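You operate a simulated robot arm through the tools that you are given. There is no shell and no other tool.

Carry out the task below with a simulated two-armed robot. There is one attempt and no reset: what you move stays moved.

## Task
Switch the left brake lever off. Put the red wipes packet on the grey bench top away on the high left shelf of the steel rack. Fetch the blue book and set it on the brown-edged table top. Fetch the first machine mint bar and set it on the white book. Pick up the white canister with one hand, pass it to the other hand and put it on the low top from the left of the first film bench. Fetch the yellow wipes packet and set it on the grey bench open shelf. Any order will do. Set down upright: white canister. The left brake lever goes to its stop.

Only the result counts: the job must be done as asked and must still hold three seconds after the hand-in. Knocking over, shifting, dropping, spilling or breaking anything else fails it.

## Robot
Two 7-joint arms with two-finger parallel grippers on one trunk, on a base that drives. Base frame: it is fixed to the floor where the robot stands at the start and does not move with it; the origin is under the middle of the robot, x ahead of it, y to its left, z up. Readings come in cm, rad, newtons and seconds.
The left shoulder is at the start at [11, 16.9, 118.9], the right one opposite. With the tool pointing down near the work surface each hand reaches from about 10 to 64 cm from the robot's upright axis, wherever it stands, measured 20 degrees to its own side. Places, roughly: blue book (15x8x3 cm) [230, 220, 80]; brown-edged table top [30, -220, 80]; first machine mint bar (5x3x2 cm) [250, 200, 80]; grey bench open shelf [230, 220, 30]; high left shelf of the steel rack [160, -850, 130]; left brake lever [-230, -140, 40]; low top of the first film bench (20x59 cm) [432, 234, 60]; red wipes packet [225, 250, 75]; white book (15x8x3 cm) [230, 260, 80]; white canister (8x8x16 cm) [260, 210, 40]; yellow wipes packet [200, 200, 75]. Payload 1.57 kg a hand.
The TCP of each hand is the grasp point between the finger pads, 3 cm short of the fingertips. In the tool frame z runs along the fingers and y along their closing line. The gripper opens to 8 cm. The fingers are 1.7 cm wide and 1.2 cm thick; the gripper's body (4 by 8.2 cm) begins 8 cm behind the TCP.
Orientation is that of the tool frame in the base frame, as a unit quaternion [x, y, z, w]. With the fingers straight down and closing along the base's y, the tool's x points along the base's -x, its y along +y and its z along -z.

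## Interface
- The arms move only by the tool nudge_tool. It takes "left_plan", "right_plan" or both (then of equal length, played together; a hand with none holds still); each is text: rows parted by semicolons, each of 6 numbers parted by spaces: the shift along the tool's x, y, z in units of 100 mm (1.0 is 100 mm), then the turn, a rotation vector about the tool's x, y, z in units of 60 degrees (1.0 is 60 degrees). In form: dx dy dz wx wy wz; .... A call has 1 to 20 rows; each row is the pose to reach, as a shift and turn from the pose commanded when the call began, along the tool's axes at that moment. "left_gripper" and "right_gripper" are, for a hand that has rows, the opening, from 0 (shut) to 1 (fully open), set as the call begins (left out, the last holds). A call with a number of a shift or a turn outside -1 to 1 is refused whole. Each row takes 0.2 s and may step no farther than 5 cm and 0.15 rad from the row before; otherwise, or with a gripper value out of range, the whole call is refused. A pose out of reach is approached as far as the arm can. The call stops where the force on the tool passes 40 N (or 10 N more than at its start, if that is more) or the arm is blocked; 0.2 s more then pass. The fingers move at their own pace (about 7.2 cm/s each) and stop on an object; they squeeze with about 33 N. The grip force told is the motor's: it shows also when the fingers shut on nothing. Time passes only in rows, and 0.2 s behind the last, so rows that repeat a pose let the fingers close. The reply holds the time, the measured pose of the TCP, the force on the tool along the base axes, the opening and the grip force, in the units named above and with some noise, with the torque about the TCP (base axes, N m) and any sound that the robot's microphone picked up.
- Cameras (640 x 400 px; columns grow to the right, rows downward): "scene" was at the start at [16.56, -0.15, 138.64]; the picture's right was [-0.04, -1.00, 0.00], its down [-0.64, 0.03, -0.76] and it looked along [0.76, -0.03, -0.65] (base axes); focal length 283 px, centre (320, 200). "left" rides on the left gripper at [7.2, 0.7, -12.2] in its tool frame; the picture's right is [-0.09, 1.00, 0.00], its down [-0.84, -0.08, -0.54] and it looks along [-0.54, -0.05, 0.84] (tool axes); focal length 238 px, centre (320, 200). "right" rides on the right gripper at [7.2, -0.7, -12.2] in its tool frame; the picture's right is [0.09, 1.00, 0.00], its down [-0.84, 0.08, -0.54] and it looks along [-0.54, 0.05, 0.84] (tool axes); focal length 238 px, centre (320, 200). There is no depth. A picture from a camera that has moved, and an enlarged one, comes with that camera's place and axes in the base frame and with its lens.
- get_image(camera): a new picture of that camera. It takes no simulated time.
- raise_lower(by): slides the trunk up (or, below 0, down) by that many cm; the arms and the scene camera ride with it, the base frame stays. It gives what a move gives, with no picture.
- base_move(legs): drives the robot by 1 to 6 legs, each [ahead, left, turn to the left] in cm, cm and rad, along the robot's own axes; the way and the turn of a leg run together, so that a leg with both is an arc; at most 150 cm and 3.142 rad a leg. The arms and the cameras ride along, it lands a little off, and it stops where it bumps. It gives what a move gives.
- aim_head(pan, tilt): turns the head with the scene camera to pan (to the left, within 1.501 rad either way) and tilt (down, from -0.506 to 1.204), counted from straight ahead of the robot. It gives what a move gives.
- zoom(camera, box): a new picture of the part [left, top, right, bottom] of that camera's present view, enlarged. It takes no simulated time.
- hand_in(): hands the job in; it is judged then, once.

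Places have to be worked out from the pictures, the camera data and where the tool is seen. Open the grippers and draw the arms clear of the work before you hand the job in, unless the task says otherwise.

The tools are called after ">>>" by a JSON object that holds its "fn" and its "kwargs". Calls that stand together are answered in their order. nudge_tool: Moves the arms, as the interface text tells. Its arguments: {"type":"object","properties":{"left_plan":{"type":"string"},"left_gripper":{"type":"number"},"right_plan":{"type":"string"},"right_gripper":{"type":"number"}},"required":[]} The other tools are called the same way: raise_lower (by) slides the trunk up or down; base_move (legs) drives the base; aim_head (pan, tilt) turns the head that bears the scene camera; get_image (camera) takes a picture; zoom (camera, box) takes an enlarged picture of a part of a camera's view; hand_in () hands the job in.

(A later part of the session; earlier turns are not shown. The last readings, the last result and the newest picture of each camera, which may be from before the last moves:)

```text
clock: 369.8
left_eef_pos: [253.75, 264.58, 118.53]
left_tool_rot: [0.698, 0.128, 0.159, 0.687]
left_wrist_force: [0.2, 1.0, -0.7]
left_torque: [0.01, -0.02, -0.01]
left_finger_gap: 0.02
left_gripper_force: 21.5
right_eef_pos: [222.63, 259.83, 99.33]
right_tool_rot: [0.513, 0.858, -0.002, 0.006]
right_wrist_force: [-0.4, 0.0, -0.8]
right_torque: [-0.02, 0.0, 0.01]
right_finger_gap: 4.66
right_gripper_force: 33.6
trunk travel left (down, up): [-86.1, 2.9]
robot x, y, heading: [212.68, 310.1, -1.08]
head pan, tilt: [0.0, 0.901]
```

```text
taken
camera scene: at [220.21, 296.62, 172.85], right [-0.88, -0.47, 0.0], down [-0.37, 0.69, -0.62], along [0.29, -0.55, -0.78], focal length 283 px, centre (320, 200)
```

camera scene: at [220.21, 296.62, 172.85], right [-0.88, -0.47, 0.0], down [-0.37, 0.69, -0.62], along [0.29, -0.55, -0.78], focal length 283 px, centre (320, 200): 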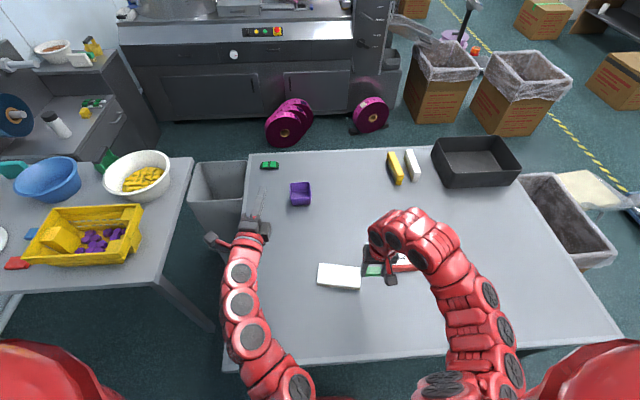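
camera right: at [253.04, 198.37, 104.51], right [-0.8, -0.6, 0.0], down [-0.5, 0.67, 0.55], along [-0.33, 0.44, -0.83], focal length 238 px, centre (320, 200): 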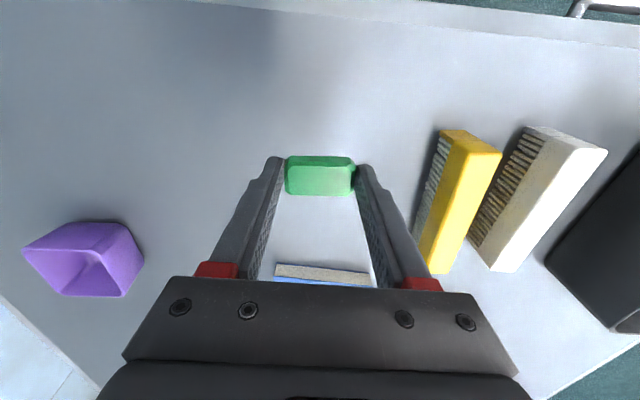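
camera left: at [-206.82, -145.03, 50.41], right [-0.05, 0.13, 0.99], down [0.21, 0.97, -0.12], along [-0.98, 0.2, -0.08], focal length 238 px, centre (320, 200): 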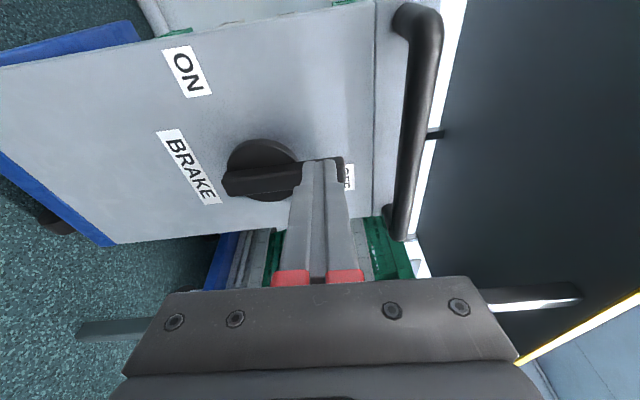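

The white book's centre is about (232.5, 259.1). I move the right hand (mint) 5.3 cm forward and 8.4 cm left to hang above it.

>>> {"fn": "nudge_tool", "kwargs": {"right_plan": "-0.18 0.28 0 0 0 0; -0.36 0.56 0 0 0 0; -0.53 0.845 0 0 0 0; -0.53 0.845 0 0 0 0"}}

>>> {"fn": "get_image", "kwargs": {"camera": "right"}}

>>> {"fn": "get_image", "kwargs": {"camera": "scene"}}

```text
clock: 370.8
left_eef_pos: [253.76, 264.55, 118.68]
left_tool_rot: [0.698, 0.128, 0.159, 0.686]
left_wrist_force: [-0.8, 0.0, 1.0]
left_torque: [-0.01, -0.03, -0.01]
left_finger_gap: 0.0
left_gripper_force: 21.0
right_eef_pos: [232.79, 259.14, 99.41]
right_tool_rot: [0.513, 0.858, -0.002, 0.005]
right_wrist_force: [-0.7, 0.6, -0.5]
right_torque: [0.02, -0.01, 0.03]
right_finger_gap: 4.69
right_gripper_force: 33.3
trunk travel left (down, up): [-86.1, 2.9]
robot x, y, heading: [212.77, 309.93, -1.082]
head pan, tilt: [0.0, 0.901]
```

```text
taken
camera right: at [228.77, 265.51, 111.56], right [0.83, 0.55, 0.0], down [0.46, -0.7, 0.55], along [0.3, -0.46, -0.83], focal length 238 px, centre (320, 200)
```

right: 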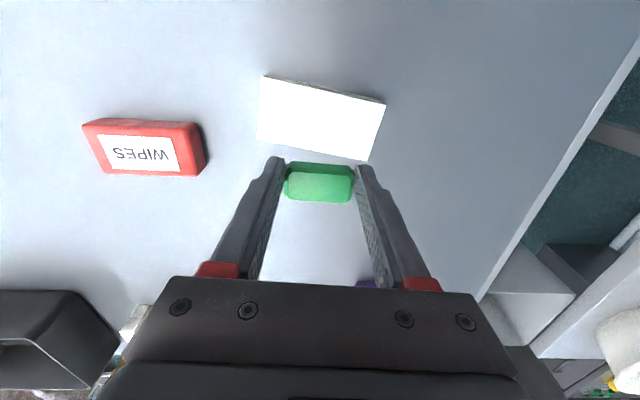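

```text
taken
camera scene: at [220.14, 296.61, 172.84], right [-0.88, -0.47, 0.0], down [-0.37, 0.69, -0.62], along [0.29, -0.55, -0.78], focal length 283 px, centre (320, 200)
```

scene: 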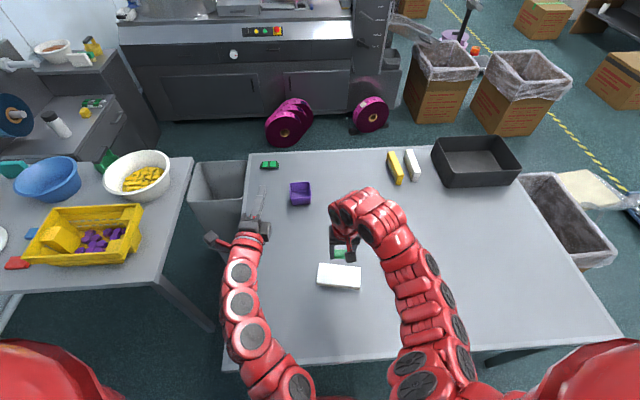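

The book's centre is right beneath the bar. I descend 10 cm, then in small steps.

>>> {"fn": "nudge_tool", "kwargs": {"right_plan": "0 0 0.3 0 0 0; 0 0 0.6 0 0 0; 0 0 0.9 0 0 0; 0 0 1 0 0 0; 0 0 1 0 0 0"}}

>>> {"fn": "get_image", "kwargs": {"camera": "right"}}

```text
clock: 372.0
left_eef_pos: [253.8, 264.55, 118.57]
left_tool_rot: [0.698, 0.128, 0.159, 0.686]
left_wrist_force: [0.9, 0.1, 0.5]
left_torque: [0.02, -0.01, -0.02]
left_finger_gap: 0.0
left_gripper_force: 21.2
right_eef_pos: [232.76, 258.95, 89.33]
right_tool_rot: [0.514, 0.858, -0.003, 0.005]
right_wrist_force: [0.3, 0.3, -0.7]
right_torque: [0.02, 0.01, -0.01]
right_finger_gap: 4.62
right_gripper_force: 33.3
trunk travel left (down, up): [-86.1, 2.9]
robot x, y, heading: [212.63, 309.91, -1.079]
head pan, tilt: [0.0, 0.901]
```

```text
taken
camera right: at [228.78, 265.31, 101.6], right [0.83, 0.55, 0.0], down [0.46, -0.7, 0.55], along [0.3, -0.46, -0.83], focal length 238 px, centre (320, 200)
```

right: 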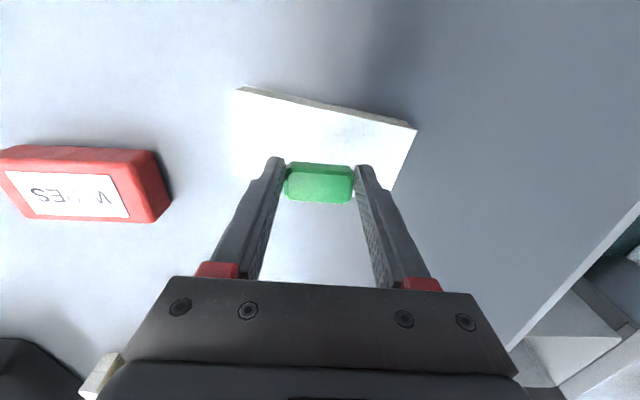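

Still centred. I continue: 2.4 cm, then 2 mm steps.

>>> {"fn": "nudge_tool", "kwargs": {"right_plan": "0 0 0.12 0 0 0; 0 0 0.24 0 0 0; 0 0 0.26 0 0 0; 0 0 0.28 0 0 0; 0 0 0.28 0 0 0"}}

>>> {"fn": "nudge_tool", "kwargs": {"right_plan": "0 0 0.02 0 0 0; 0 0 0.04 0 0 0; 0 0 0.06 0 0 0; 0 0 0.06 0 0 0"}}

>>> {"fn": "zoom", "kwargs": {"camera": "right", "box": [200, 60, 460, 220]}}

```text
clock: 373.2
left_eef_pos: [253.76, 264.52, 118.54]
left_tool_rot: [0.698, 0.128, 0.16, 0.686]
left_wrist_force: [0.6, -0.4, 0.1]
left_torque: [0.02, 0.03, -0.01]
left_finger_gap: 0.0
left_gripper_force: 21.1
right_eef_pos: [232.72, 259.14, 86.7]
right_tool_rot: [0.514, 0.858, -0.004, 0.004]
right_wrist_force: [-0.5, 0.1, 0.1]
right_torque: [0.02, 0.0, 0.0]
right_finger_gap: 4.63
right_gripper_force: 33.3
trunk travel left (down, up): [-86.1, 2.9]
robot x, y, heading: [213.02, 309.95, -1.076]
head pan, tilt: [0.0, 0.901]
```

```text
clock: 374.2
left_eef_pos: [253.68, 264.59, 118.5]
left_tool_rot: [0.698, 0.128, 0.16, 0.686]
left_wrist_force: [0.6, 0.1, -0.3]
left_torque: [-0.01, -0.03, 0.04]
left_finger_gap: 0.01
left_gripper_force: 21.5
right_eef_pos: [232.8, 259.14, 85.91]
right_tool_rot: [0.514, 0.858, -0.003, 0.004]
right_wrist_force: [-0.1, 0.0, 2.1]
right_torque: [0.0, 0.02, 0.02]
right_finger_gap: 4.65
right_gripper_force: 32.8
trunk travel left (down, up): [-86.1, 2.9]
robot x, y, heading: [212.49, 310.14, -1.085]
head pan, tilt: [0.0, 0.901]
```

```text
2.46 times, centred on (330, 140) of right
camera zoom: at [228.72, 265.41, 98.14], right [0.83, 0.55, 0.0], down [0.46, -0.7, 0.55], along [0.3, -0.46, -0.83], focal length 587 px, centre (295, 348)
```

zoom: 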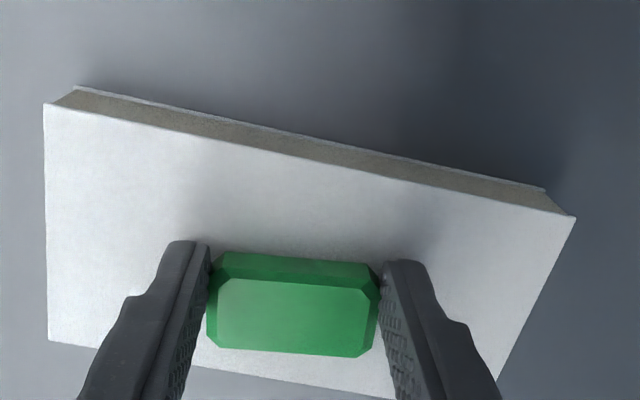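

Light touch (2 N). One more 2 mm to confirm contact.

>>> {"fn": "nudge_tool", "kwargs": {"right_plan": "0 0 0.015 0 0 0; 0 0 0.025 0 0 0; 0 0 0.025 0 0 0"}}

```text
clock: 375.0
left_eef_pos: [253.73, 264.7, 118.7]
left_tool_rot: [0.698, 0.128, 0.16, 0.686]
left_wrist_force: [0.1, 0.0, 0.2]
left_torque: [-0.02, -0.01, -0.01]
left_finger_gap: 0.01
left_gripper_force: 21.2
right_eef_pos: [232.8, 259.25, 85.86]
right_tool_rot: [0.514, 0.858, -0.002, 0.006]
right_wrist_force: [0.6, -2.0, 21.5]
right_torque: [-0.2, 0.02, -0.04]
right_finger_gap: 4.65
right_gripper_force: 32.9
trunk travel left (down, up): [-86.1, 2.9]
robot x, y, heading: [212.47, 310.28, -1.081]
head pan, tilt: [0.0, 0.901]
```

The bar rests on the book. I ease up 2 mm, open, and lift.

>>> {"fn": "nudge_tool", "kwargs": {"right_plan": "0 0 -0.015 0 0 0; 0 0 -0.022 0 0 0; 0 0 -0.022 0 0 0"}}

>>> {"fn": "nudge_tool", "kwargs": {"right_plan": "0 0 0 0 0 0; 0 0 0 0 0 0; 0 0 0 0 0 0", "right_gripper": 1}}

>>> {"fn": "nudge_tool", "kwargs": {"right_plan": "0 0 -0.1 0 0 0; 0 0 -0.25 0 0 0; 0 0 -0.5 0 0 0; 0 0 -0.75 0 0 0; 0 0 -1 0 0 0; 0 0 -1 0 0 0"}}

>>> {"fn": "get_image", "kwargs": {"camera": "right"}}

```text
clock: 375.8
left_eef_pos: [253.86, 264.58, 118.61]
left_tool_rot: [0.698, 0.127, 0.16, 0.686]
left_wrist_force: [-1.4, 0.2, -0.1]
left_torque: [-0.01, -0.04, -0.01]
left_finger_gap: 0.0
left_gripper_force: 21.0
right_eef_pos: [232.69, 259.12, 85.84]
right_tool_rot: [0.513, 0.858, -0.002, 0.005]
right_wrist_force: [1.6, 0.3, 7.7]
right_torque: [-0.07, 0.0, -0.02]
right_finger_gap: 4.66
right_gripper_force: 32.7
trunk travel left (down, up): [-86.1, 2.9]
robot x, y, heading: [212.71, 310.19, -1.076]
head pan, tilt: [0.0, 0.901]
```

```text
clock: 376.6
left_eef_pos: [253.82, 264.62, 118.49]
left_tool_rot: [0.698, 0.128, 0.16, 0.686]
left_wrist_force: [0.8, -0.6, 0.0]
left_torque: [0.02, -0.01, 0.03]
left_finger_gap: 0.0
left_gripper_force: 21.5
right_eef_pos: [232.79, 259.13, 85.99]
right_tool_rot: [0.513, 0.858, -0.003, 0.004]
right_wrist_force: [-0.1, 0.0, -0.1]
right_torque: [-0.02, -0.02, -0.01]
right_finger_gap: 8.0
right_gripper_force: 0.1
trunk travel left (down, up): [-86.1, 2.9]
robot x, y, heading: [212.93, 309.92, -1.073]
head pan, tilt: [0.0, 0.901]
```

```text
clock: 378.0
left_eef_pos: [253.89, 264.58, 118.56]
left_tool_rot: [0.698, 0.129, 0.16, 0.686]
left_wrist_force: [-0.9, -0.6, 0.0]
left_torque: [0.01, 0.02, -0.01]
left_finger_gap: 0.0
left_gripper_force: 21.1
right_eef_pos: [232.85, 259.17, 95.84]
right_tool_rot: [0.514, 0.858, -0.003, 0.005]
right_wrist_force: [-0.9, -0.3, 0.2]
right_torque: [-0.03, -0.04, 0.02]
right_finger_gap: 7.98
right_gripper_force: 0.0
trunk travel left (down, up): [-86.1, 2.9]
robot x, y, heading: [212.2, 310.09, -1.078]
head pan, tilt: [0.0, 0.901]
```

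```text
taken
camera right: at [228.81, 265.4, 108.01], right [0.83, 0.55, 0.0], down [0.46, -0.7, 0.55], along [0.3, -0.46, -0.83], focal length 238 px, centre (320, 200)
```

right: 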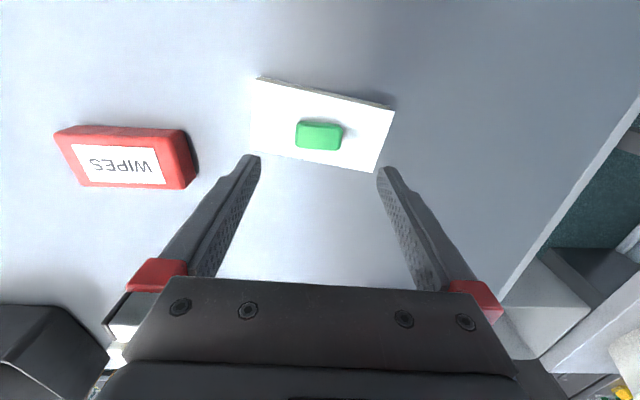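

The mint bar lies on the white book. Before taking the red packet I test, with the empty right hand over free space, how high a forward-pointing pose reaches (the rack shelf is near z 130).

>>> {"fn": "nudge_tool", "kwargs": {"right_plan": "0.02 0 -0.12 0 -0.125 0; 0.04 0 -0.25 0 -0.25 0; 0.06 0 -0.37 0 -0.375 0; 0.08 0 -0.5 0 -0.5 0; 0.1 0 -0.62 0 -0.625 0; 0.1 0 -0.75 0 -0.75 0; 0.1 0 -0.87 0 -0.875 0; 0.1 0 -1 0 -1 0; 0.1 0 -1 0 -1 0"}}

>>> {"fn": "nudge_tool", "kwargs": {"right_plan": "-0.2 0 -0.116 0 0 0; -0.4 0 -0.23 0 0 0; -0.6 0 -0.346 0 0 0; -0.8 0 -0.46 0 0 0; -0.8 0 -0.46 0 0 0"}}

>>> {"fn": "get_image", "kwargs": {"camera": "scene"}}

```text
clock: 380.0
left_eef_pos: [253.89, 264.6, 118.54]
left_tool_rot: [0.699, 0.128, 0.16, 0.686]
left_wrist_force: [-0.1, -0.5, 0.3]
left_torque: [-0.02, -0.02, -0.01]
left_finger_gap: 0.0
left_gripper_force: 21.7
right_eef_pos: [232.07, 260.35, 106.02]
right_tool_rot: [0.444, 0.74, -0.259, 0.433]
right_wrist_force: [-0.5, 0.3, 0.2]
right_torque: [0.01, -0.01, 0.01]
right_finger_gap: 8.01
right_gripper_force: 0.1
trunk travel left (down, up): [-86.1, 2.9]
robot x, y, heading: [212.32, 310.01, -1.075]
head pan, tilt: [0.0, 0.901]
```

```text
clock: 381.2
left_eef_pos: [253.7, 264.48, 118.46]
left_tool_rot: [0.699, 0.127, 0.16, 0.686]
left_wrist_force: [-1.1, -0.2, -0.5]
left_torque: [0.01, -0.01, 0.01]
left_finger_gap: 0.0
left_gripper_force: 21.4
right_eef_pos: [232.44, 260.59, 108.38]
right_tool_rot: [0.443, 0.734, -0.254, 0.447]
right_wrist_force: [-1.1, 0.9, 0.5]
right_torque: [0.02, -0.02, 0.04]
right_finger_gap: 7.99
right_gripper_force: 0.1
right hand out of reach, approached as far as the arm can: row 1, 2, 3, 4, 5
trunk travel left (down, up): [-86.1, 2.9]
robot x, y, heading: [212.62, 310.06, -1.075]
head pan, tilt: [0.0, 0.901]
```

```text
taken
camera scene: at [220.11, 296.49, 172.83], right [-0.88, -0.47, 0.0], down [-0.37, 0.69, -0.62], along [0.29, -0.55, -0.78], focal length 283 px, centre (320, 200)
```

scene: 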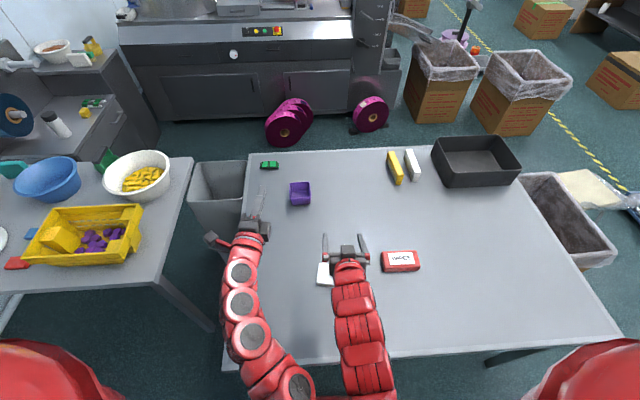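

With a 30° downward pitch the limit here is z 108 at this close reach. I test whether reaching further out lets it rise: 10 cm forward, then up.

>>> {"fn": "nudge_tool", "kwargs": {"right_plan": "-0.16 0 0.29 0 0 0; -0.31 0 0.59 0 0 0; -0.47 0 0.88 0 0 0; -0.64 0 0.79 0 0 0; -0.82 0 0.69 0 0 0; -0.99 0 0.6 0 0 0; -0.99 0 0.6 0 0 0"}}

>>> {"fn": "nudge_tool", "kwargs": {"right_plan": "-0.29 0 -0.157 0 0 0; -0.58 0 -0.31 0 0 0; -0.88 0 -0.47 0 0 0; -0.88 0 -0.47 0 0 0"}}

```text
clock: 382.8
left_eef_pos: [253.7, 264.6, 118.56]
left_tool_rot: [0.698, 0.129, 0.159, 0.687]
left_wrist_force: [0.1, 0.3, -0.1]
left_torque: [0.02, -0.01, 0.03]
left_finger_gap: 0.0
left_gripper_force: 21.8
right_eef_pos: [237.05, 251.88, 114.04]
right_tool_rot: [0.443, 0.741, -0.259, 0.434]
right_wrist_force: [-0.5, 0.1, -0.4]
right_torque: [0.0, 0.03, 0.01]
right_finger_gap: 7.99
right_gripper_force: 0.1
trunk travel left (down, up): [-86.1, 2.9]
robot x, y, heading: [212.66, 309.61, -1.08]
head pan, tilt: [0.0, 0.901]
```

```text
clock: 383.8
left_eef_pos: [253.77, 264.64, 118.59]
left_tool_rot: [0.698, 0.129, 0.159, 0.686]
left_wrist_force: [-0.2, -0.1, 0.4]
left_torque: [-0.03, 0.01, -0.01]
left_finger_gap: 0.0
left_gripper_force: 21.2
right_eef_pos: [237.32, 251.52, 124.24]
right_tool_rot: [0.443, 0.741, -0.258, 0.434]
right_wrist_force: [0.5, 0.0, 0.0]
right_torque: [-0.03, 0.03, 0.03]
right_finger_gap: 8.02
right_gripper_force: 0.0
trunk travel left (down, up): [-86.1, 2.9]
robot x, y, heading: [212.45, 310.17, -1.078]
head pan, tilt: [0.0, 0.901]
```

Further out it rises well (z 124 so far). One more test up to z 134.

>>> {"fn": "nudge_tool", "kwargs": {"right_plan": "-0.29 0 -0.157 0 0 0; -0.58 0 -0.31 0 0 0; -0.88 0 -0.47 0 0 0; -0.88 0 -0.47 0 0 0"}}

>>> {"fn": "nudge_tool", "kwargs": {"right_plan": "0 0 0 0 0.125 0; 0 0 0 0 0.25 0; 0 0 0 0 0.25 0"}}

```text
clock: 384.8
left_eef_pos: [253.79, 264.63, 118.54]
left_tool_rot: [0.698, 0.128, 0.16, 0.687]
left_wrist_force: [0.6, -1.0, -0.3]
left_torque: [-0.02, 0.0, 0.0]
left_finger_gap: 0.02
left_gripper_force: 21.4
right_eef_pos: [237.4, 251.31, 133.95]
right_tool_rot: [0.443, 0.741, -0.259, 0.433]
right_wrist_force: [-0.3, 0.7, -0.4]
right_torque: [-0.02, 0.03, -0.01]
right_finger_gap: 8.02
right_gripper_force: 0.0
trunk travel left (down, up): [-86.1, 2.9]
robot x, y, heading: [212.96, 310.01, -1.075]
head pan, tilt: [0.0, 0.901]
```

```text
clock: 385.6
left_eef_pos: [253.62, 264.47, 118.54]
left_tool_rot: [0.698, 0.128, 0.16, 0.686]
left_wrist_force: [0.3, 1.0, 0.2]
left_torque: [0.03, 0.02, -0.02]
left_finger_gap: 0.01
left_gripper_force: 21.8
right_eef_pos: [237.25, 251.2, 133.98]
right_tool_rot: [0.474, 0.79, -0.2, 0.333]
right_wrist_force: [-0.7, 0.3, 0.1]
right_torque: [-0.02, -0.01, 0.02]
right_finger_gap: 7.99
right_gripper_force: 0.0
trunk travel left (down, up): [-86.1, 2.9]
robot x, y, heading: [212.67, 310.06, -1.078]
head pan, tilt: [0.0, 0.901]
```

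Even 45° down works at z 134 when reaching out 63 cm, so the red packet can be taken like the yellow one. I shift the base 23 cm right and swing the right hand to point left.

>>> {"fn": "base_move", "kwargs": {"legs": [[0, -23, 0]]}}

>>> {"fn": "nudge_tool", "kwargs": {"right_plan": "0 0 0 -0.088 0 -0.088; 0 0 0 -0.177 0 -0.177; 0 0 0 -0.265 0 -0.265; 0 0 0 -0.354 0 -0.354; 0 0 0 -0.442 0 -0.442; 0 0 0 -0.53 0 -0.53; 0 0 0 -0.619 0 -0.619; 0 0 0 -0.707 0 -0.707; 0 0 0 -0.707 0 -0.707"}}

>>> {"fn": "get_image", "kwargs": {"camera": "scene"}}

```text
clock: 387.4
left_eef_pos: [233.19, 253.56, 118.49]
left_tool_rot: [0.698, 0.128, 0.159, 0.687]
left_wrist_force: [1.0, 0.4, -0.1]
left_torque: [-0.01, 0.02, 0.01]
left_finger_gap: 0.0
left_gripper_force: 21.3
right_eef_pos: [217.0, 240.26, 133.93]
right_tool_rot: [0.474, 0.791, -0.199, 0.333]
right_wrist_force: [-0.6, -0.7, 0.1]
right_torque: [0.0, -0.02, 0.01]
right_finger_gap: 8.01
right_gripper_force: 0.0
trunk travel left (down, up): [-86.1, 2.9]
robot x, y, heading: [192.46, 299.1, -1.079]
head pan, tilt: [0.0, 0.901]
```

```text
clock: 389.4
left_eef_pos: [233.26, 253.33, 118.4]
left_tool_rot: [0.698, 0.128, 0.159, 0.687]
left_wrist_force: [0.6, -0.3, 1.1]
left_torque: [-0.04, -0.04, 0.02]
left_finger_gap: 0.0
left_gripper_force: 21.1
right_eef_pos: [218.32, 236.64, 135.14]
right_tool_rot: [0.013, 0.923, -0.008, 0.384]
right_wrist_force: [-0.7, -0.3, 0.2]
right_torque: [0.04, 0.0, -0.01]
right_finger_gap: 7.99
right_gripper_force: 0.1
right hand out of reach, approached as far as the arm can: row 3, 4, 5, 6, 7, 8, 9
trunk travel left (down, up): [-86.1, 2.9]
robot x, y, heading: [192.18, 299.23, -1.077]
head pan, tilt: [0.0, 0.901]
```

```text
taken
camera scene: at [199.76, 285.5, 172.82], right [-0.88, -0.47, 0.0], down [-0.37, 0.69, -0.62], along [0.29, -0.55, -0.78], focal length 283 px, centre (320, 200)
```

scene: 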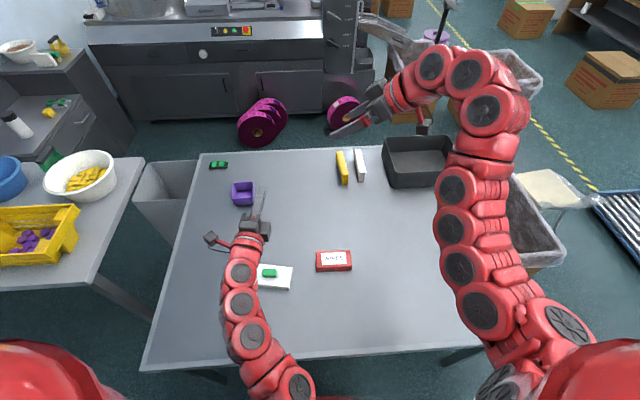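

The arm is at its reach limit up here; I bring it down 20 cm first, then finish the yaw.

>>> {"fn": "nudge_tool", "kwargs": {"right_plan": "0.235 0 0.235 0 0 0; 0.47 0 0.47 0 0 0; 0.71 0 0.704 0 0 0; 0.71 0 0.704 0 0 0"}}

>>> {"fn": "nudge_tool", "kwargs": {"right_plan": "0.14 0 0.14 -0.084 0 -0.084; 0.28 0 0.28 -0.167 0 -0.167; 0.42 0 0.42 -0.25 0 -0.25; 0.56 0 0.56 -0.334 0 -0.334; 0.7 0 0.7 -0.418 0 -0.418; 0.7 0 0.7 -0.418 0 -0.418"}}

>>> {"fn": "get_image", "kwargs": {"camera": "scene"}}

>>> {"fn": "get_image", "kwargs": {"camera": "right"}}

```text
clock: 390.4
left_eef_pos: [233.21, 253.5, 118.51]
left_tool_rot: [0.699, 0.127, 0.159, 0.686]
left_wrist_force: [0.1, 0.2, -0.1]
left_torque: [-0.04, 0.02, -0.03]
left_finger_gap: 0.0
left_gripper_force: 21.4
right_eef_pos: [218.64, 236.12, 124.77]
right_tool_rot: [0.013, 0.923, -0.01, 0.384]
right_wrist_force: [0.3, -0.4, 0.5]
right_torque: [0.02, -0.03, -0.02]
right_finger_gap: 7.99
right_gripper_force: 0.1
right hand out of reach, approached as far as the arm can: row 1, 2, 3, 4
trunk travel left (down, up): [-86.1, 2.9]
robot x, y, heading: [192.34, 299.01, -1.079]
head pan, tilt: [0.0, 0.901]
```

```text
clock: 391.8
left_eef_pos: [233.11, 253.52, 118.53]
left_tool_rot: [0.698, 0.127, 0.16, 0.686]
left_wrist_force: [-0.4, 0.4, -0.4]
left_torque: [-0.01, 0.0, 0.0]
left_finger_gap: 0.01
left_gripper_force: 21.1
right_eef_pos: [218.65, 236.16, 115.21]
right_tool_rot: [-0.269, 0.884, 0.106, 0.368]
right_wrist_force: [-0.5, 0.5, -0.6]
right_torque: [-0.01, -0.01, 0.02]
right_finger_gap: 8.0
right_gripper_force: 0.0
trunk travel left (down, up): [-86.1, 2.9]
robot x, y, heading: [192.47, 299.14, -1.076]
head pan, tilt: [0.0, 0.901]
```

```text
taken
camera scene: at [199.58, 285.66, 172.85], right [-0.88, -0.47, 0.0], down [-0.37, 0.69, -0.62], along [0.29, -0.55, -0.78], focal length 283 px, centre (320, 200)
```

scene: 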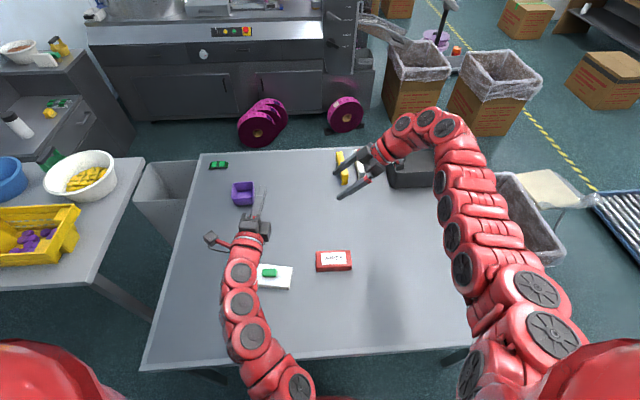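

```text
taken
camera right: at [207.66, 228.15, 118.83], right [-0.61, 0.79, -0.08], down [0.12, 0.19, 0.97], along [0.79, 0.58, -0.21], focal length 238 px, centre (320, 200)
```

right: 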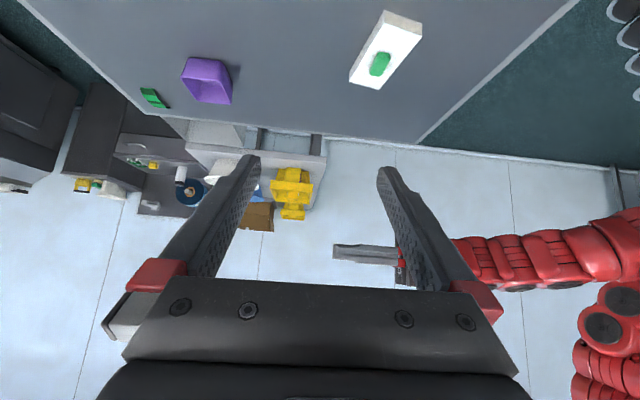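

Orientation matches the red packet's axis now. I zoom the scene camera on the red packet for its exact place.

>>> {"fn": "zoom", "kwargs": {"camera": "scene", "box": [240, 210, 400, 310]}}

```text
4.00 times, centred on (320, 260) of scene
camera zoom: at [199.58, 285.66, 172.85], right [-0.88, -0.47, 0.0], down [-0.37, 0.69, -0.62], along [0.29, -0.55, -0.78], focal length 1131 px, centre (320, -40)
```

zoom: 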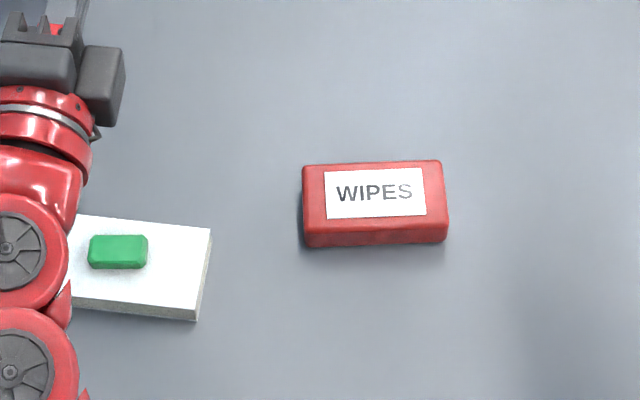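

The red packet's centre is (216.6, 244.0). I bring the right hand to the pre-grasp point on its right-hand side in three steps.

>>> {"fn": "nudge_tool", "kwargs": {"right_plan": "0.198 0.197 -0.06 0 0 0; 0.396 0.394 -0.12 0 0 0; 0.595 0.591 -0.18 0 0 0; 0.793 0.788 -0.238 0 0 0; 0.793 0.788 -0.238 0 0 0"}}

>>> {"fn": "nudge_tool", "kwargs": {"right_plan": "0.236 0.003 0.236 0 0 0; 0.472 0.007 0.472 0 0 0; 0.708 0.01 0.708 0 0 0; 0.708 0.01 0.708 0 0 0"}}

>>> {"fn": "get_image", "kwargs": {"camera": "right"}}

>>> {"fn": "get_image", "kwargs": {"camera": "scene"}}

```text
clock: 393.0
left_eef_pos: [233.2, 253.43, 118.51]
left_tool_rot: [0.698, 0.127, 0.16, 0.686]
left_wrist_force: [-0.1, -0.2, 0.7]
left_torque: [-0.01, 0.01, 0.0]
left_finger_gap: 0.01
left_gripper_force: 21.5
right_eef_pos: [208.53, 238.61, 111.02]
right_tool_rot: [-0.269, 0.884, 0.106, 0.369]
right_wrist_force: [0.1, 0.0, 0.1]
right_torque: [0.03, 0.0, 0.0]
right_finger_gap: 7.99
right_gripper_force: 0.1
trunk travel left (down, up): [-86.1, 2.9]
robot x, y, heading: [192.01, 299.14, -1.081]
head pan, tilt: [0.0, 0.901]
```

```text
clock: 394.0
left_eef_pos: [233.25, 253.44, 118.48]
left_tool_rot: [0.698, 0.128, 0.159, 0.686]
left_wrist_force: [0.0, 0.5, -0.4]
left_torque: [0.01, -0.01, 0.01]
left_finger_gap: 0.0
left_gripper_force: 21.1
right_eef_pos: [208.45, 238.64, 101.2]
right_tool_rot: [-0.269, 0.884, 0.106, 0.367]
right_wrist_force: [-0.2, 0.3, 0.2]
right_torque: [0.02, 0.0, 0.0]
right_finger_gap: 7.98
right_gripper_force: 0.1
trunk travel left (down, up): [-86.1, 2.9]
robot x, y, heading: [192.13, 299.08, -1.08]
head pan, tilt: [0.0, 0.901]
```

```text
taken
camera right: at [197.34, 230.69, 104.77], right [-0.61, 0.79, -0.08], down [0.12, 0.19, 0.97], along [0.79, 0.58, -0.21], focal length 238 px, centre (320, 200)
```

right: 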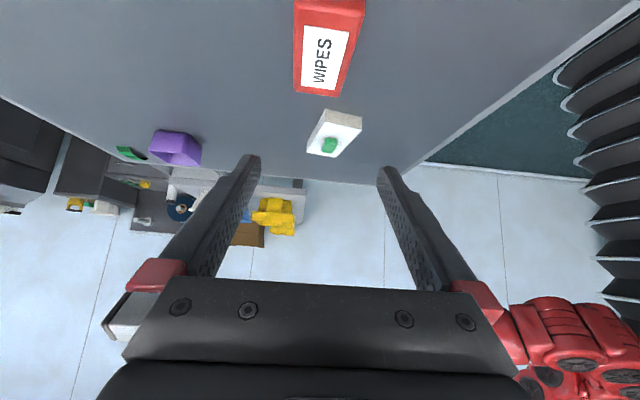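

```text
taken
camera scene: at [199.66, 285.62, 172.84], right [-0.88, -0.47, 0.0], down [-0.37, 0.69, -0.62], along [0.29, -0.55, -0.78], focal length 283 px, centre (320, 200)
```

scene: 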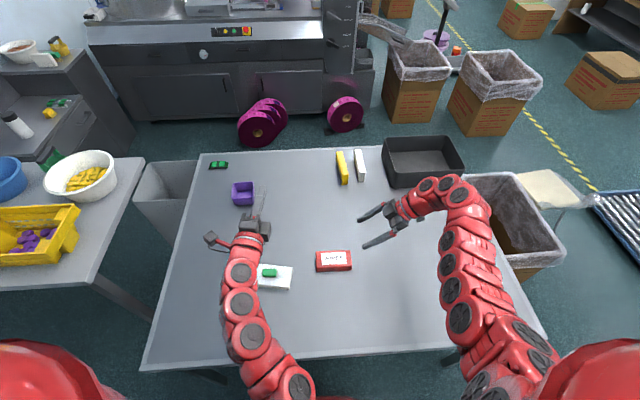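

Next down to the pre-grasp height (z 90.3) and a camera check.

>>> {"fn": "nudge_tool", "kwargs": {"right_plan": "0.193 0.003 0.193 0 0 0; 0.386 0.006 0.386 0 0 0; 0.58 0.009 0.58 0 0 0; 0.772 0.012 0.772 0 0 0; 0.772 0.012 0.772 0 0 0"}}

>>> {"fn": "get_image", "kwargs": {"camera": "right"}}

```text
clock: 395.2
left_eef_pos: [233.17, 253.6, 118.47]
left_tool_rot: [0.697, 0.128, 0.16, 0.687]
left_wrist_force: [-0.1, -0.1, 0.1]
left_torque: [-0.02, 0.0, -0.05]
left_finger_gap: 0.0
left_gripper_force: 21.1
right_eef_pos: [207.47, 240.67, 90.53]
right_tool_rot: [-0.269, 0.884, 0.105, 0.367]
right_wrist_force: [-1.0, -0.1, -0.3]
right_torque: [0.03, 0.0, 0.0]
right_finger_gap: 8.0
right_gripper_force: 0.0
right hand out of reach, approached as far as the arm can: row 3, 4, 5
trunk travel left (down, up): [-86.1, 2.9]
robot x, y, heading: [192.06, 299.29, -1.078]
head pan, tilt: [0.0, 0.901]
```

```text
taken
camera right: at [196.52, 232.64, 94.19], right [-0.61, 0.79, -0.08], down [0.13, 0.19, 0.97], along [0.79, 0.58, -0.21], focal length 238 px, centre (320, 200)
```

right: 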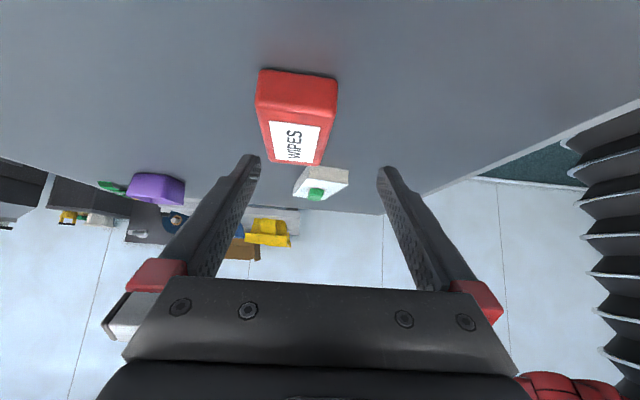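

The arm is stretched near its limit with the trunk this high. I lift the hand 10 cm, lower the trunk 13 cm, and look again.

>>> {"fn": "nudge_tool", "kwargs": {"right_plan": "-0.236 0 -0.236 0 0 0; -0.472 0 -0.472 0 0 0; -0.708 0 -0.708 0 0 0; -0.708 0 -0.708 0 0 0"}}

>>> {"fn": "raise_lower", "kwargs": {"by": -13}}

>>> {"fn": "get_image", "kwargs": {"camera": "right"}}

```text
clock: 396.2
left_eef_pos: [233.04, 253.54, 118.54]
left_tool_rot: [0.698, 0.127, 0.159, 0.687]
left_wrist_force: [-0.6, -0.2, 0.0]
left_torque: [0.0, -0.04, 0.03]
left_finger_gap: 0.0
left_gripper_force: 21.2
right_eef_pos: [207.41, 240.88, 100.66]
right_tool_rot: [-0.268, 0.884, 0.105, 0.368]
right_wrist_force: [0.6, 0.1, -0.4]
right_torque: [-0.01, -0.01, 0.01]
right_finger_gap: 7.98
right_gripper_force: 0.1
trunk travel left (down, up): [-86.1, 2.9]
robot x, y, heading: [192.04, 298.69, -1.083]
head pan, tilt: [0.0, 0.901]
```

```text
clock: 397.8
left_eef_pos: [233.16, 253.56, 105.58]
left_tool_rot: [0.698, 0.128, 0.159, 0.686]
left_wrist_force: [0.1, 0.9, -0.2]
left_torque: [0.03, -0.02, -0.05]
left_finger_gap: 0.0
left_gripper_force: 21.1
right_eef_pos: [207.56, 240.87, 87.73]
right_tool_rot: [-0.269, 0.884, 0.105, 0.368]
right_wrist_force: [0.6, 0.8, 0.6]
right_torque: [-0.01, 0.02, 0.01]
right_finger_gap: 7.99
right_gripper_force: 0.0
trunk travel left (down, up): [-73.1, 15.9]
robot x, y, heading: [192.05, 299.04, -1.079]
head pan, tilt: [0.0, 0.901]
```

```text
taken
camera right: at [196.43, 232.83, 91.28], right [-0.6, 0.79, -0.08], down [0.13, 0.19, 0.97], along [0.79, 0.58, -0.21], focal length 238 px, centre (320, 200)
```

right: 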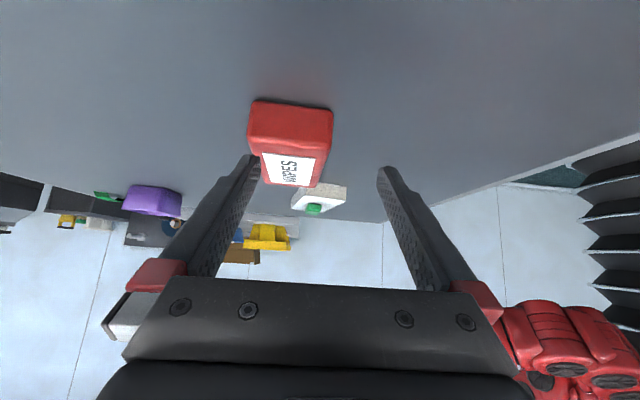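

The packet is 2.3 cm further forward than the finger midline and slightly rotated. I correct that at this height, then check.

>>> {"fn": "nudge_tool", "kwargs": {"right_plan": "-0.074 -0.115 0.074 0.017 0 0.017; -0.148 -0.23 0.148 0.034 0 0.034; -0.148 -0.23 0.148 0.034 0 0.034"}}

>>> {"fn": "get_image", "kwargs": {"camera": "right"}}

```text
clock: 398.6
left_eef_pos: [233.22, 253.47, 105.58]
left_tool_rot: [0.697, 0.128, 0.159, 0.687]
left_wrist_force: [0.7, 0.0, 0.0]
left_torque: [0.02, -0.03, 0.02]
left_finger_gap: 0.0
left_gripper_force: 21.8
right_eef_pos: [210.48, 240.07, 87.65]
right_tool_rot: [-0.246, 0.891, 0.096, 0.369]
right_wrist_force: [-0.1, 0.7, -0.8]
right_torque: [-0.01, -0.01, -0.02]
right_finger_gap: 8.02
right_gripper_force: 0.2
trunk travel left (down, up): [-73.1, 15.9]
robot x, y, heading: [192.46, 299.0, -1.076]
head pan, tilt: [0.0, 0.901]
```

```text
taken
camera right: at [199.04, 232.66, 91.27], right [-0.56, 0.82, -0.08], down [0.13, 0.18, 0.97], along [0.81, 0.54, -0.21], focal length 238 px, centre (320, 200)
```

right: 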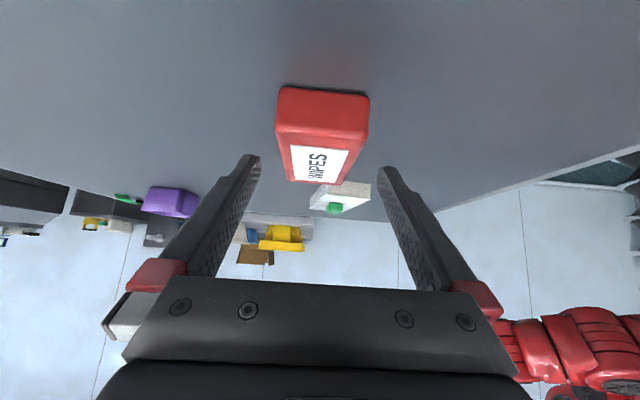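

Aligned. I advance 6.3 cm along the fingers in small rows and then close.

>>> {"fn": "nudge_tool", "kwargs": {"right_plan": "0 -0.005 0.15 0 0 0; 0 -0.008 0.3 0 0 0; 0 -0.008 0.45 0 0 0; 0 -0.008 0.55 0 0 0; 0 -0.008 0.63 0 0 0; 0 -0.008 0.63 0 0 0"}}

>>> {"fn": "get_image", "kwargs": {"camera": "right"}}

>>> {"fn": "zoom", "kwargs": {"camera": "scene", "box": [220, 180, 460, 330]}}

```text
clock: 399.9
left_eef_pos: [233.11, 253.52, 105.48]
left_tool_rot: [0.698, 0.128, 0.158, 0.687]
left_wrist_force: [1.3, 0.1, -0.1]
left_torque: [0.02, 0.02, 0.03]
left_finger_gap: 0.01
left_gripper_force: 21.1
right_eef_pos: [214.38, 242.11, 83.19]
right_tool_rot: [-0.247, 0.89, 0.097, 0.37]
right_wrist_force: [-0.5, 0.2, 0.7]
right_torque: [-0.02, 0.0, -0.01]
right_finger_gap: 8.0
right_gripper_force: 0.0
trunk travel left (down, up): [-73.1, 15.9]
robot x, y, heading: [192.44, 298.99, -1.081]
head pan, tilt: [0.0, 0.901]
```

```text
taken
camera right: at [202.92, 234.7, 86.82], right [-0.56, 0.82, -0.08], down [0.13, 0.18, 0.97], along [0.81, 0.54, -0.21], focal length 238 px, centre (320, 200)
```

right: 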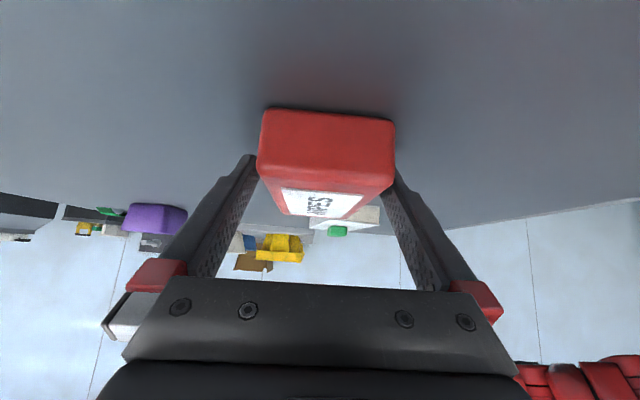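

```text
2.67 times, centred on (340, 255) of scene
camera zoom: at [199.65, 285.61, 159.84], right [-0.88, -0.47, 0.0], down [-0.37, 0.69, -0.62], along [0.29, -0.55, -0.78], focal length 754 px, centre (267, 53)
```

zoom: 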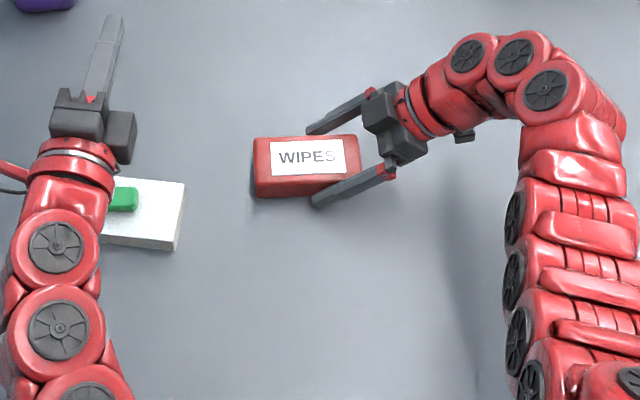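

The fingers straddle the red packet's end. I close the right hand.

>>> {"fn": "nudge_tool", "kwargs": {"right_plan": "0 0 0 0 0 0; 0 0 0 0 0 0; 0 0 0 0 0 0; 0 0 0 0 0 0", "right_gripper": 0}}

>>> {"fn": "raise_lower", "kwargs": {"by": 14}}

>>> {"fn": "get_image", "kwargs": {"camera": "scene"}}

```text
clock: 400.9
left_eef_pos: [233.15, 253.64, 105.53]
left_tool_rot: [0.697, 0.128, 0.159, 0.687]
left_wrist_force: [0.1, 0.2, 0.6]
left_torque: [-0.01, -0.02, -0.01]
left_finger_gap: 0.0
left_gripper_force: 21.1
right_eef_pos: [214.34, 242.19, 83.33]
right_tool_rot: [-0.246, 0.891, 0.096, 0.37]
right_wrist_force: [-0.7, -1.1, 0.1]
right_torque: [0.03, 0.04, -0.01]
right_finger_gap: 6.54
right_gripper_force: 32.6
trunk travel left (down, up): [-73.1, 15.9]
robot x, y, heading: [192.43, 298.9, -1.079]
head pan, tilt: [0.0, 0.901]
```

```text
clock: 402.6
left_eef_pos: [233.3, 253.53, 119.53]
left_tool_rot: [0.699, 0.127, 0.159, 0.686]
left_wrist_force: [-0.4, 0.1, 0.7]
left_torque: [-0.02, -0.02, -0.01]
left_finger_gap: 0.01
left_gripper_force: 21.1
right_eef_pos: [214.34, 242.07, 97.19]
right_tool_rot: [-0.247, 0.891, 0.096, 0.37]
right_wrist_force: [0.0, 0.3, -1.2]
right_torque: [0.01, 0.04, 0.01]
right_finger_gap: 6.5
right_gripper_force: 33.3
trunk travel left (down, up): [-87.1, 1.9]
robot x, y, heading: [192.52, 299.01, -1.079]
head pan, tilt: [0.0, 0.901]
```

```text
taken
camera scene: at [199.67, 285.58, 173.83], right [-0.88, -0.47, 0.0], down [-0.37, 0.69, -0.62], along [0.29, -0.55, -0.78], focal length 283 px, centre (320, 200)
```

scene: 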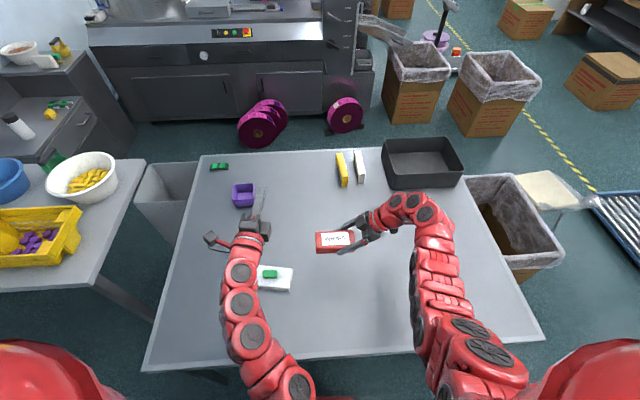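

Red packet secured and lifted; everything else on the bench is undisturbed. I back away and start the way round to the steel rack.

>>> {"fn": "base_move", "kwargs": {"legs": [[-35, 0, 0], [0, 0, -1.68], [146, 0, 0], [0, 0, 0.712]]}}

>>> {"fn": "aim_head", "kwargs": {"pan": 0.0, "tilt": 0.55}}

>>> {"fn": "get_image", "kwargs": {"camera": "scene"}}

```text
clock: 417.8
left_eef_pos: [23.34, 219.17, 119.55]
left_tool_rot: [0.675, -0.219, -0.185, 0.68]
left_wrist_force: [0.2, 0.0, 0.2]
left_torque: [0.01, 0.0, 0.0]
left_finger_gap: 0.0
left_gripper_force: 21.1
right_eef_pos: [3.54, 228.68, 97.09]
right_tool_rot: [0.206, 0.901, -0.091, 0.372]
right_wrist_force: [-0.3, -0.3, -1.4]
right_torque: [0.03, 0.03, 0.0]
right_finger_gap: 6.52
right_gripper_force: 33.3
trunk travel left (down, up): [-87.1, 1.9]
robot x, y, heading: [38.93, 278.67, -2.072]
head pan, tilt: [0.0, 0.901]
```

```text
clock: 418.6
left_eef_pos: [23.46, 219.16, 119.61]
left_tool_rot: [0.675, -0.218, -0.185, 0.68]
left_wrist_force: [-0.5, -0.9, -0.3]
left_torque: [0.01, 0.01, -0.02]
left_finger_gap: 0.01
left_gripper_force: 21.0
right_eef_pos: [3.66, 228.62, 97.21]
right_tool_rot: [0.206, 0.901, -0.091, 0.371]
right_wrist_force: [0.8, -0.3, -0.4]
right_torque: [0.01, 0.05, 0.0]
right_finger_gap: 6.54
right_gripper_force: 33.2
trunk travel left (down, up): [-87.1, 1.9]
robot x, y, heading: [39.05, 278.52, -2.069]
head pan, tilt: [0.0, 0.55]
```

```text
taken
camera scene: at [30.99, 263.65, 176.76], right [-0.88, 0.48, 0.0], down [0.25, 0.46, -0.85], along [-0.41, -0.75, -0.52], focal length 283 px, centre (320, 200)
```

scene: 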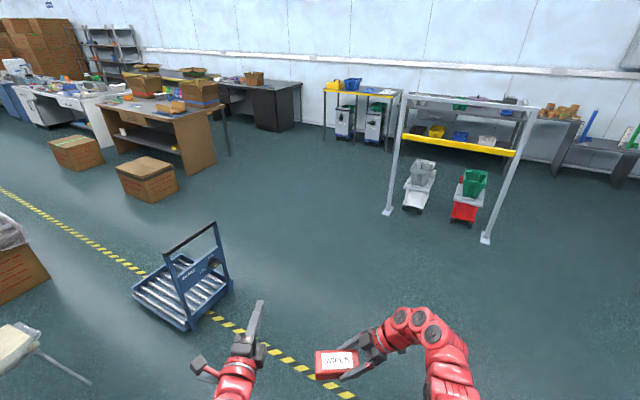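

From here the rack is visible top-left; the open corridor between the two table rows leads to it. I drive past the gantry's left toward that corridor's near end.

>>> {"fn": "base_move", "kwargs": {"legs": [[150, 0, 0], [54, 0, 0], [0, 0, 0.35], [150, 0, 0]]}}

>>> {"fn": "get_image", "kwargs": {"camera": "scene"}}

```text
clock: 437.0
left_eef_pos: [-74.8, -112.97, 119.51]
left_tool_rot: [0.703, -0.097, -0.063, 0.702]
left_wrist_force: [0.2, 0.3, -0.2]
left_torque: [0.01, 0.0, -0.02]
left_finger_gap: 0.01
left_gripper_force: 21.1
right_eef_pos: [-96.69, -110.96, 97.2]
right_tool_rot: [0.044, 0.923, -0.023, 0.383]
right_wrist_force: [0.3, 0.0, -0.6]
right_torque: [0.01, 0.02, -0.02]
right_finger_gap: 6.54
right_gripper_force: 32.6
trunk travel left (down, up): [-87.1, 1.9]
robot x, y, heading: [-80.84, -51.86, -1.716]
head pan, tilt: [0.0, 0.55]
```

```text
taken
camera scene: at [-83.03, -68.59, 176.77], right [-0.99, 0.14, 0.0], down [0.07, 0.52, -0.85], along [-0.12, -0.84, -0.52], focal length 283 px, centre (320, 200)
```

scene: 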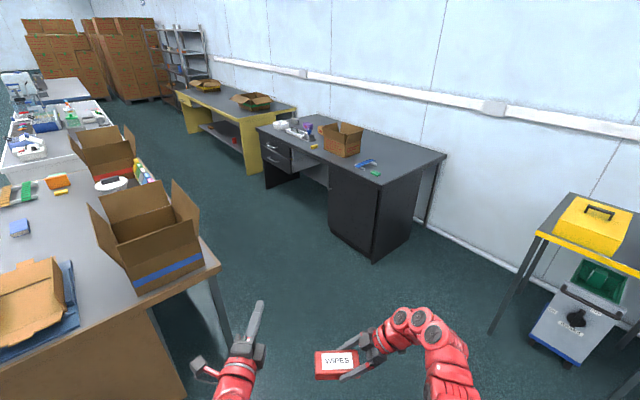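

The corridor is wide and leads straight to the rack. I zoom on the rack.

>>> {"fn": "zoom", "kwargs": {"camera": "scene", "box": [90, 10, 250, 130]}}

```text
3.33 times, centred on (170, 70) of scene
camera zoom: at [-83.03, -68.59, 176.77], right [-0.99, 0.14, 0.0], down [0.07, 0.52, -0.85], along [-0.12, -0.84, -0.52], focal length 943 px, centre (820, 633)
```

zoom: 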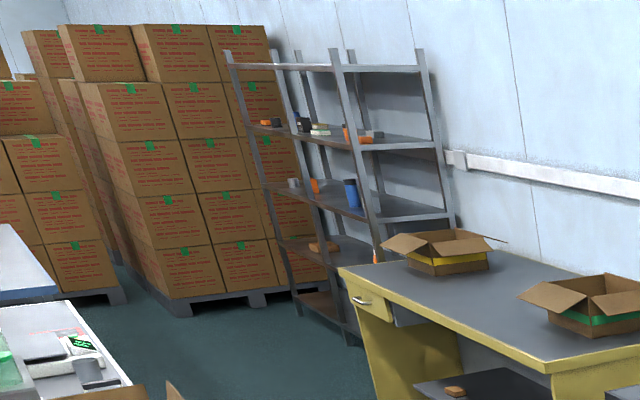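

The rack front starts about 640 cm down the corridor. I drive to the corridor's middle line, turn along it, and advance in stages.

>>> {"fn": "base_move", "kwargs": {"legs": [[150, 0, 0], [9, 0, 0], [0, 0, 0.715], [120, 0, 0]]}}

>>> {"fn": "get_image", "kwargs": {"camera": "scene"}}

```text
clock: 452.6
left_eef_pos: [0.68, -353.62, 119.61]
left_tool_rot: [0.694, 0.148, 0.18, 0.681]
left_wrist_force: [-0.7, 0.7, 0.1]
left_torque: [0.01, -0.01, -0.01]
left_finger_gap: 0.0
left_gripper_force: 21.5
right_eef_pos: [-17.45, -366.12, 97.25]
right_tool_rot: [-0.273, 0.883, 0.108, 0.367]
right_wrist_force: [1.2, -0.5, -0.3]
right_torque: [0.0, 0.03, -0.01]
right_finger_gap: 6.54
right_gripper_force: 32.6
trunk travel left (down, up): [-87.1, 1.9]
robot x, y, heading: [-42.95, -310.48, -1.022]
head pan, tilt: [0.0, 0.55]
```

```text
taken
camera scene: at [-33.93, -324.77, 176.77], right [-0.85, -0.52, 0.0], down [-0.27, 0.45, -0.85], along [0.45, -0.73, -0.52], focal length 283 px, centre (320, 200)
```

scene: 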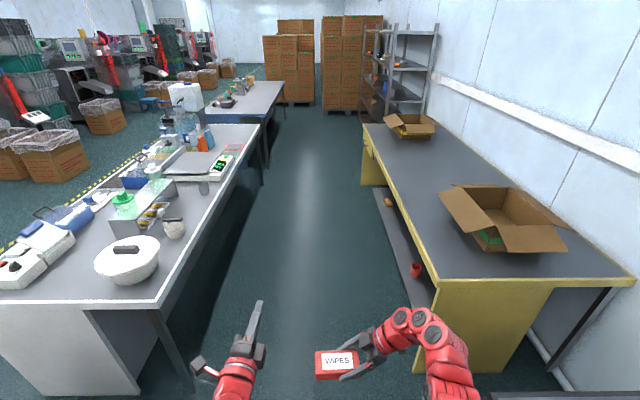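

Corridor free: 64 cm to the white tables, 49 cm to the yellow one. I shift 8 cm left and go on 300 cm.

>>> {"fn": "base_move", "kwargs": {"legs": [[0, 8, 0], [150, 0, 0], [140, 0, 0]]}}

>>> {"fn": "get_image", "kwargs": {"camera": "scene"}}

```text
clock: 467.4
left_eef_pos: [159.78, -600.02, 119.51]
left_tool_rot: [0.696, 0.139, 0.17, 0.684]
left_wrist_force: [0.7, -0.2, 0.4]
left_torque: [0.01, 0.0, -0.01]
left_finger_gap: 0.0
left_gripper_force: 21.4
right_eef_pos: [141.35, -611.9, 97.29]
right_tool_rot: [-0.26, 0.887, 0.102, 0.368]
right_wrist_force: [-0.2, 0.9, -1.6]
right_torque: [-0.03, 0.02, -0.01]
right_finger_gap: 6.55
right_gripper_force: 33.3
trunk travel left (down, up): [-87.1, 1.9]
robot x, y, heading: [117.58, -555.23, -1.046]
head pan, tilt: [0.0, 0.55]
```

```text
taken
camera scene: at [126.03, -570.17, 176.77], right [-0.87, -0.5, 0.0], down [-0.26, 0.45, -0.85], along [0.43, -0.74, -0.52], focal length 283 px, centre (320, 200)
```

scene: 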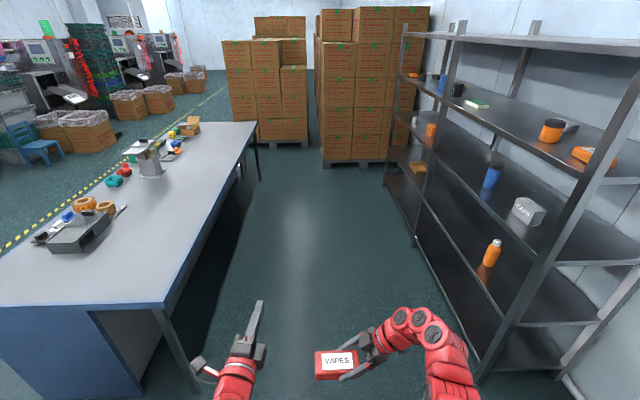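

The rack has two bays, each about 118 cm; facing it, the left bay is the far one. I zoom to read its shelves.

>>> {"fn": "zoom", "kwargs": {"camera": "scene", "box": [370, 0, 640, 260]}}

>>> {"fn": "zoom", "kwargs": {"camera": "scene", "box": [370, 10, 510, 150]}}

```text
1.54 times, centred on (505, 130) of scene
camera zoom: at [126.03, -570.17, 176.77], right [-0.87, -0.5, 0.0], down [-0.26, 0.45, -0.85], along [0.43, -0.74, -0.52], focal length 435 px, centre (35, 308)
```

zoom: 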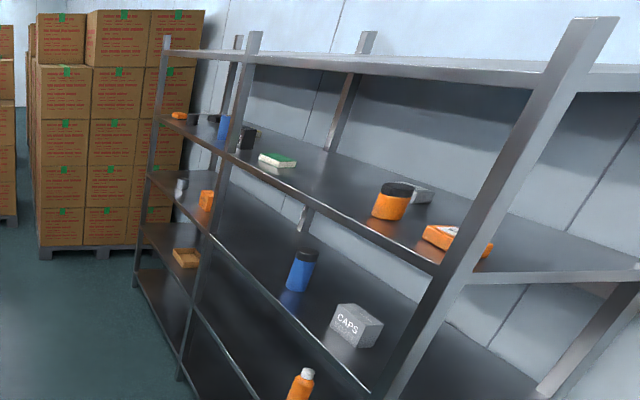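

```text
2.86 times, centred on (440, 80) of scene
camera zoom: at [126.03, -570.17, 176.77], right [-0.87, -0.5, 0.0], down [-0.26, 0.45, -0.85], along [0.43, -0.74, -0.52], focal length 808 px, centre (-23, 543)
```

zoom: 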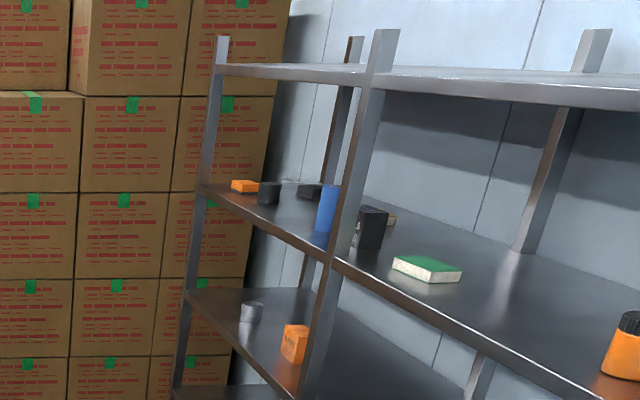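

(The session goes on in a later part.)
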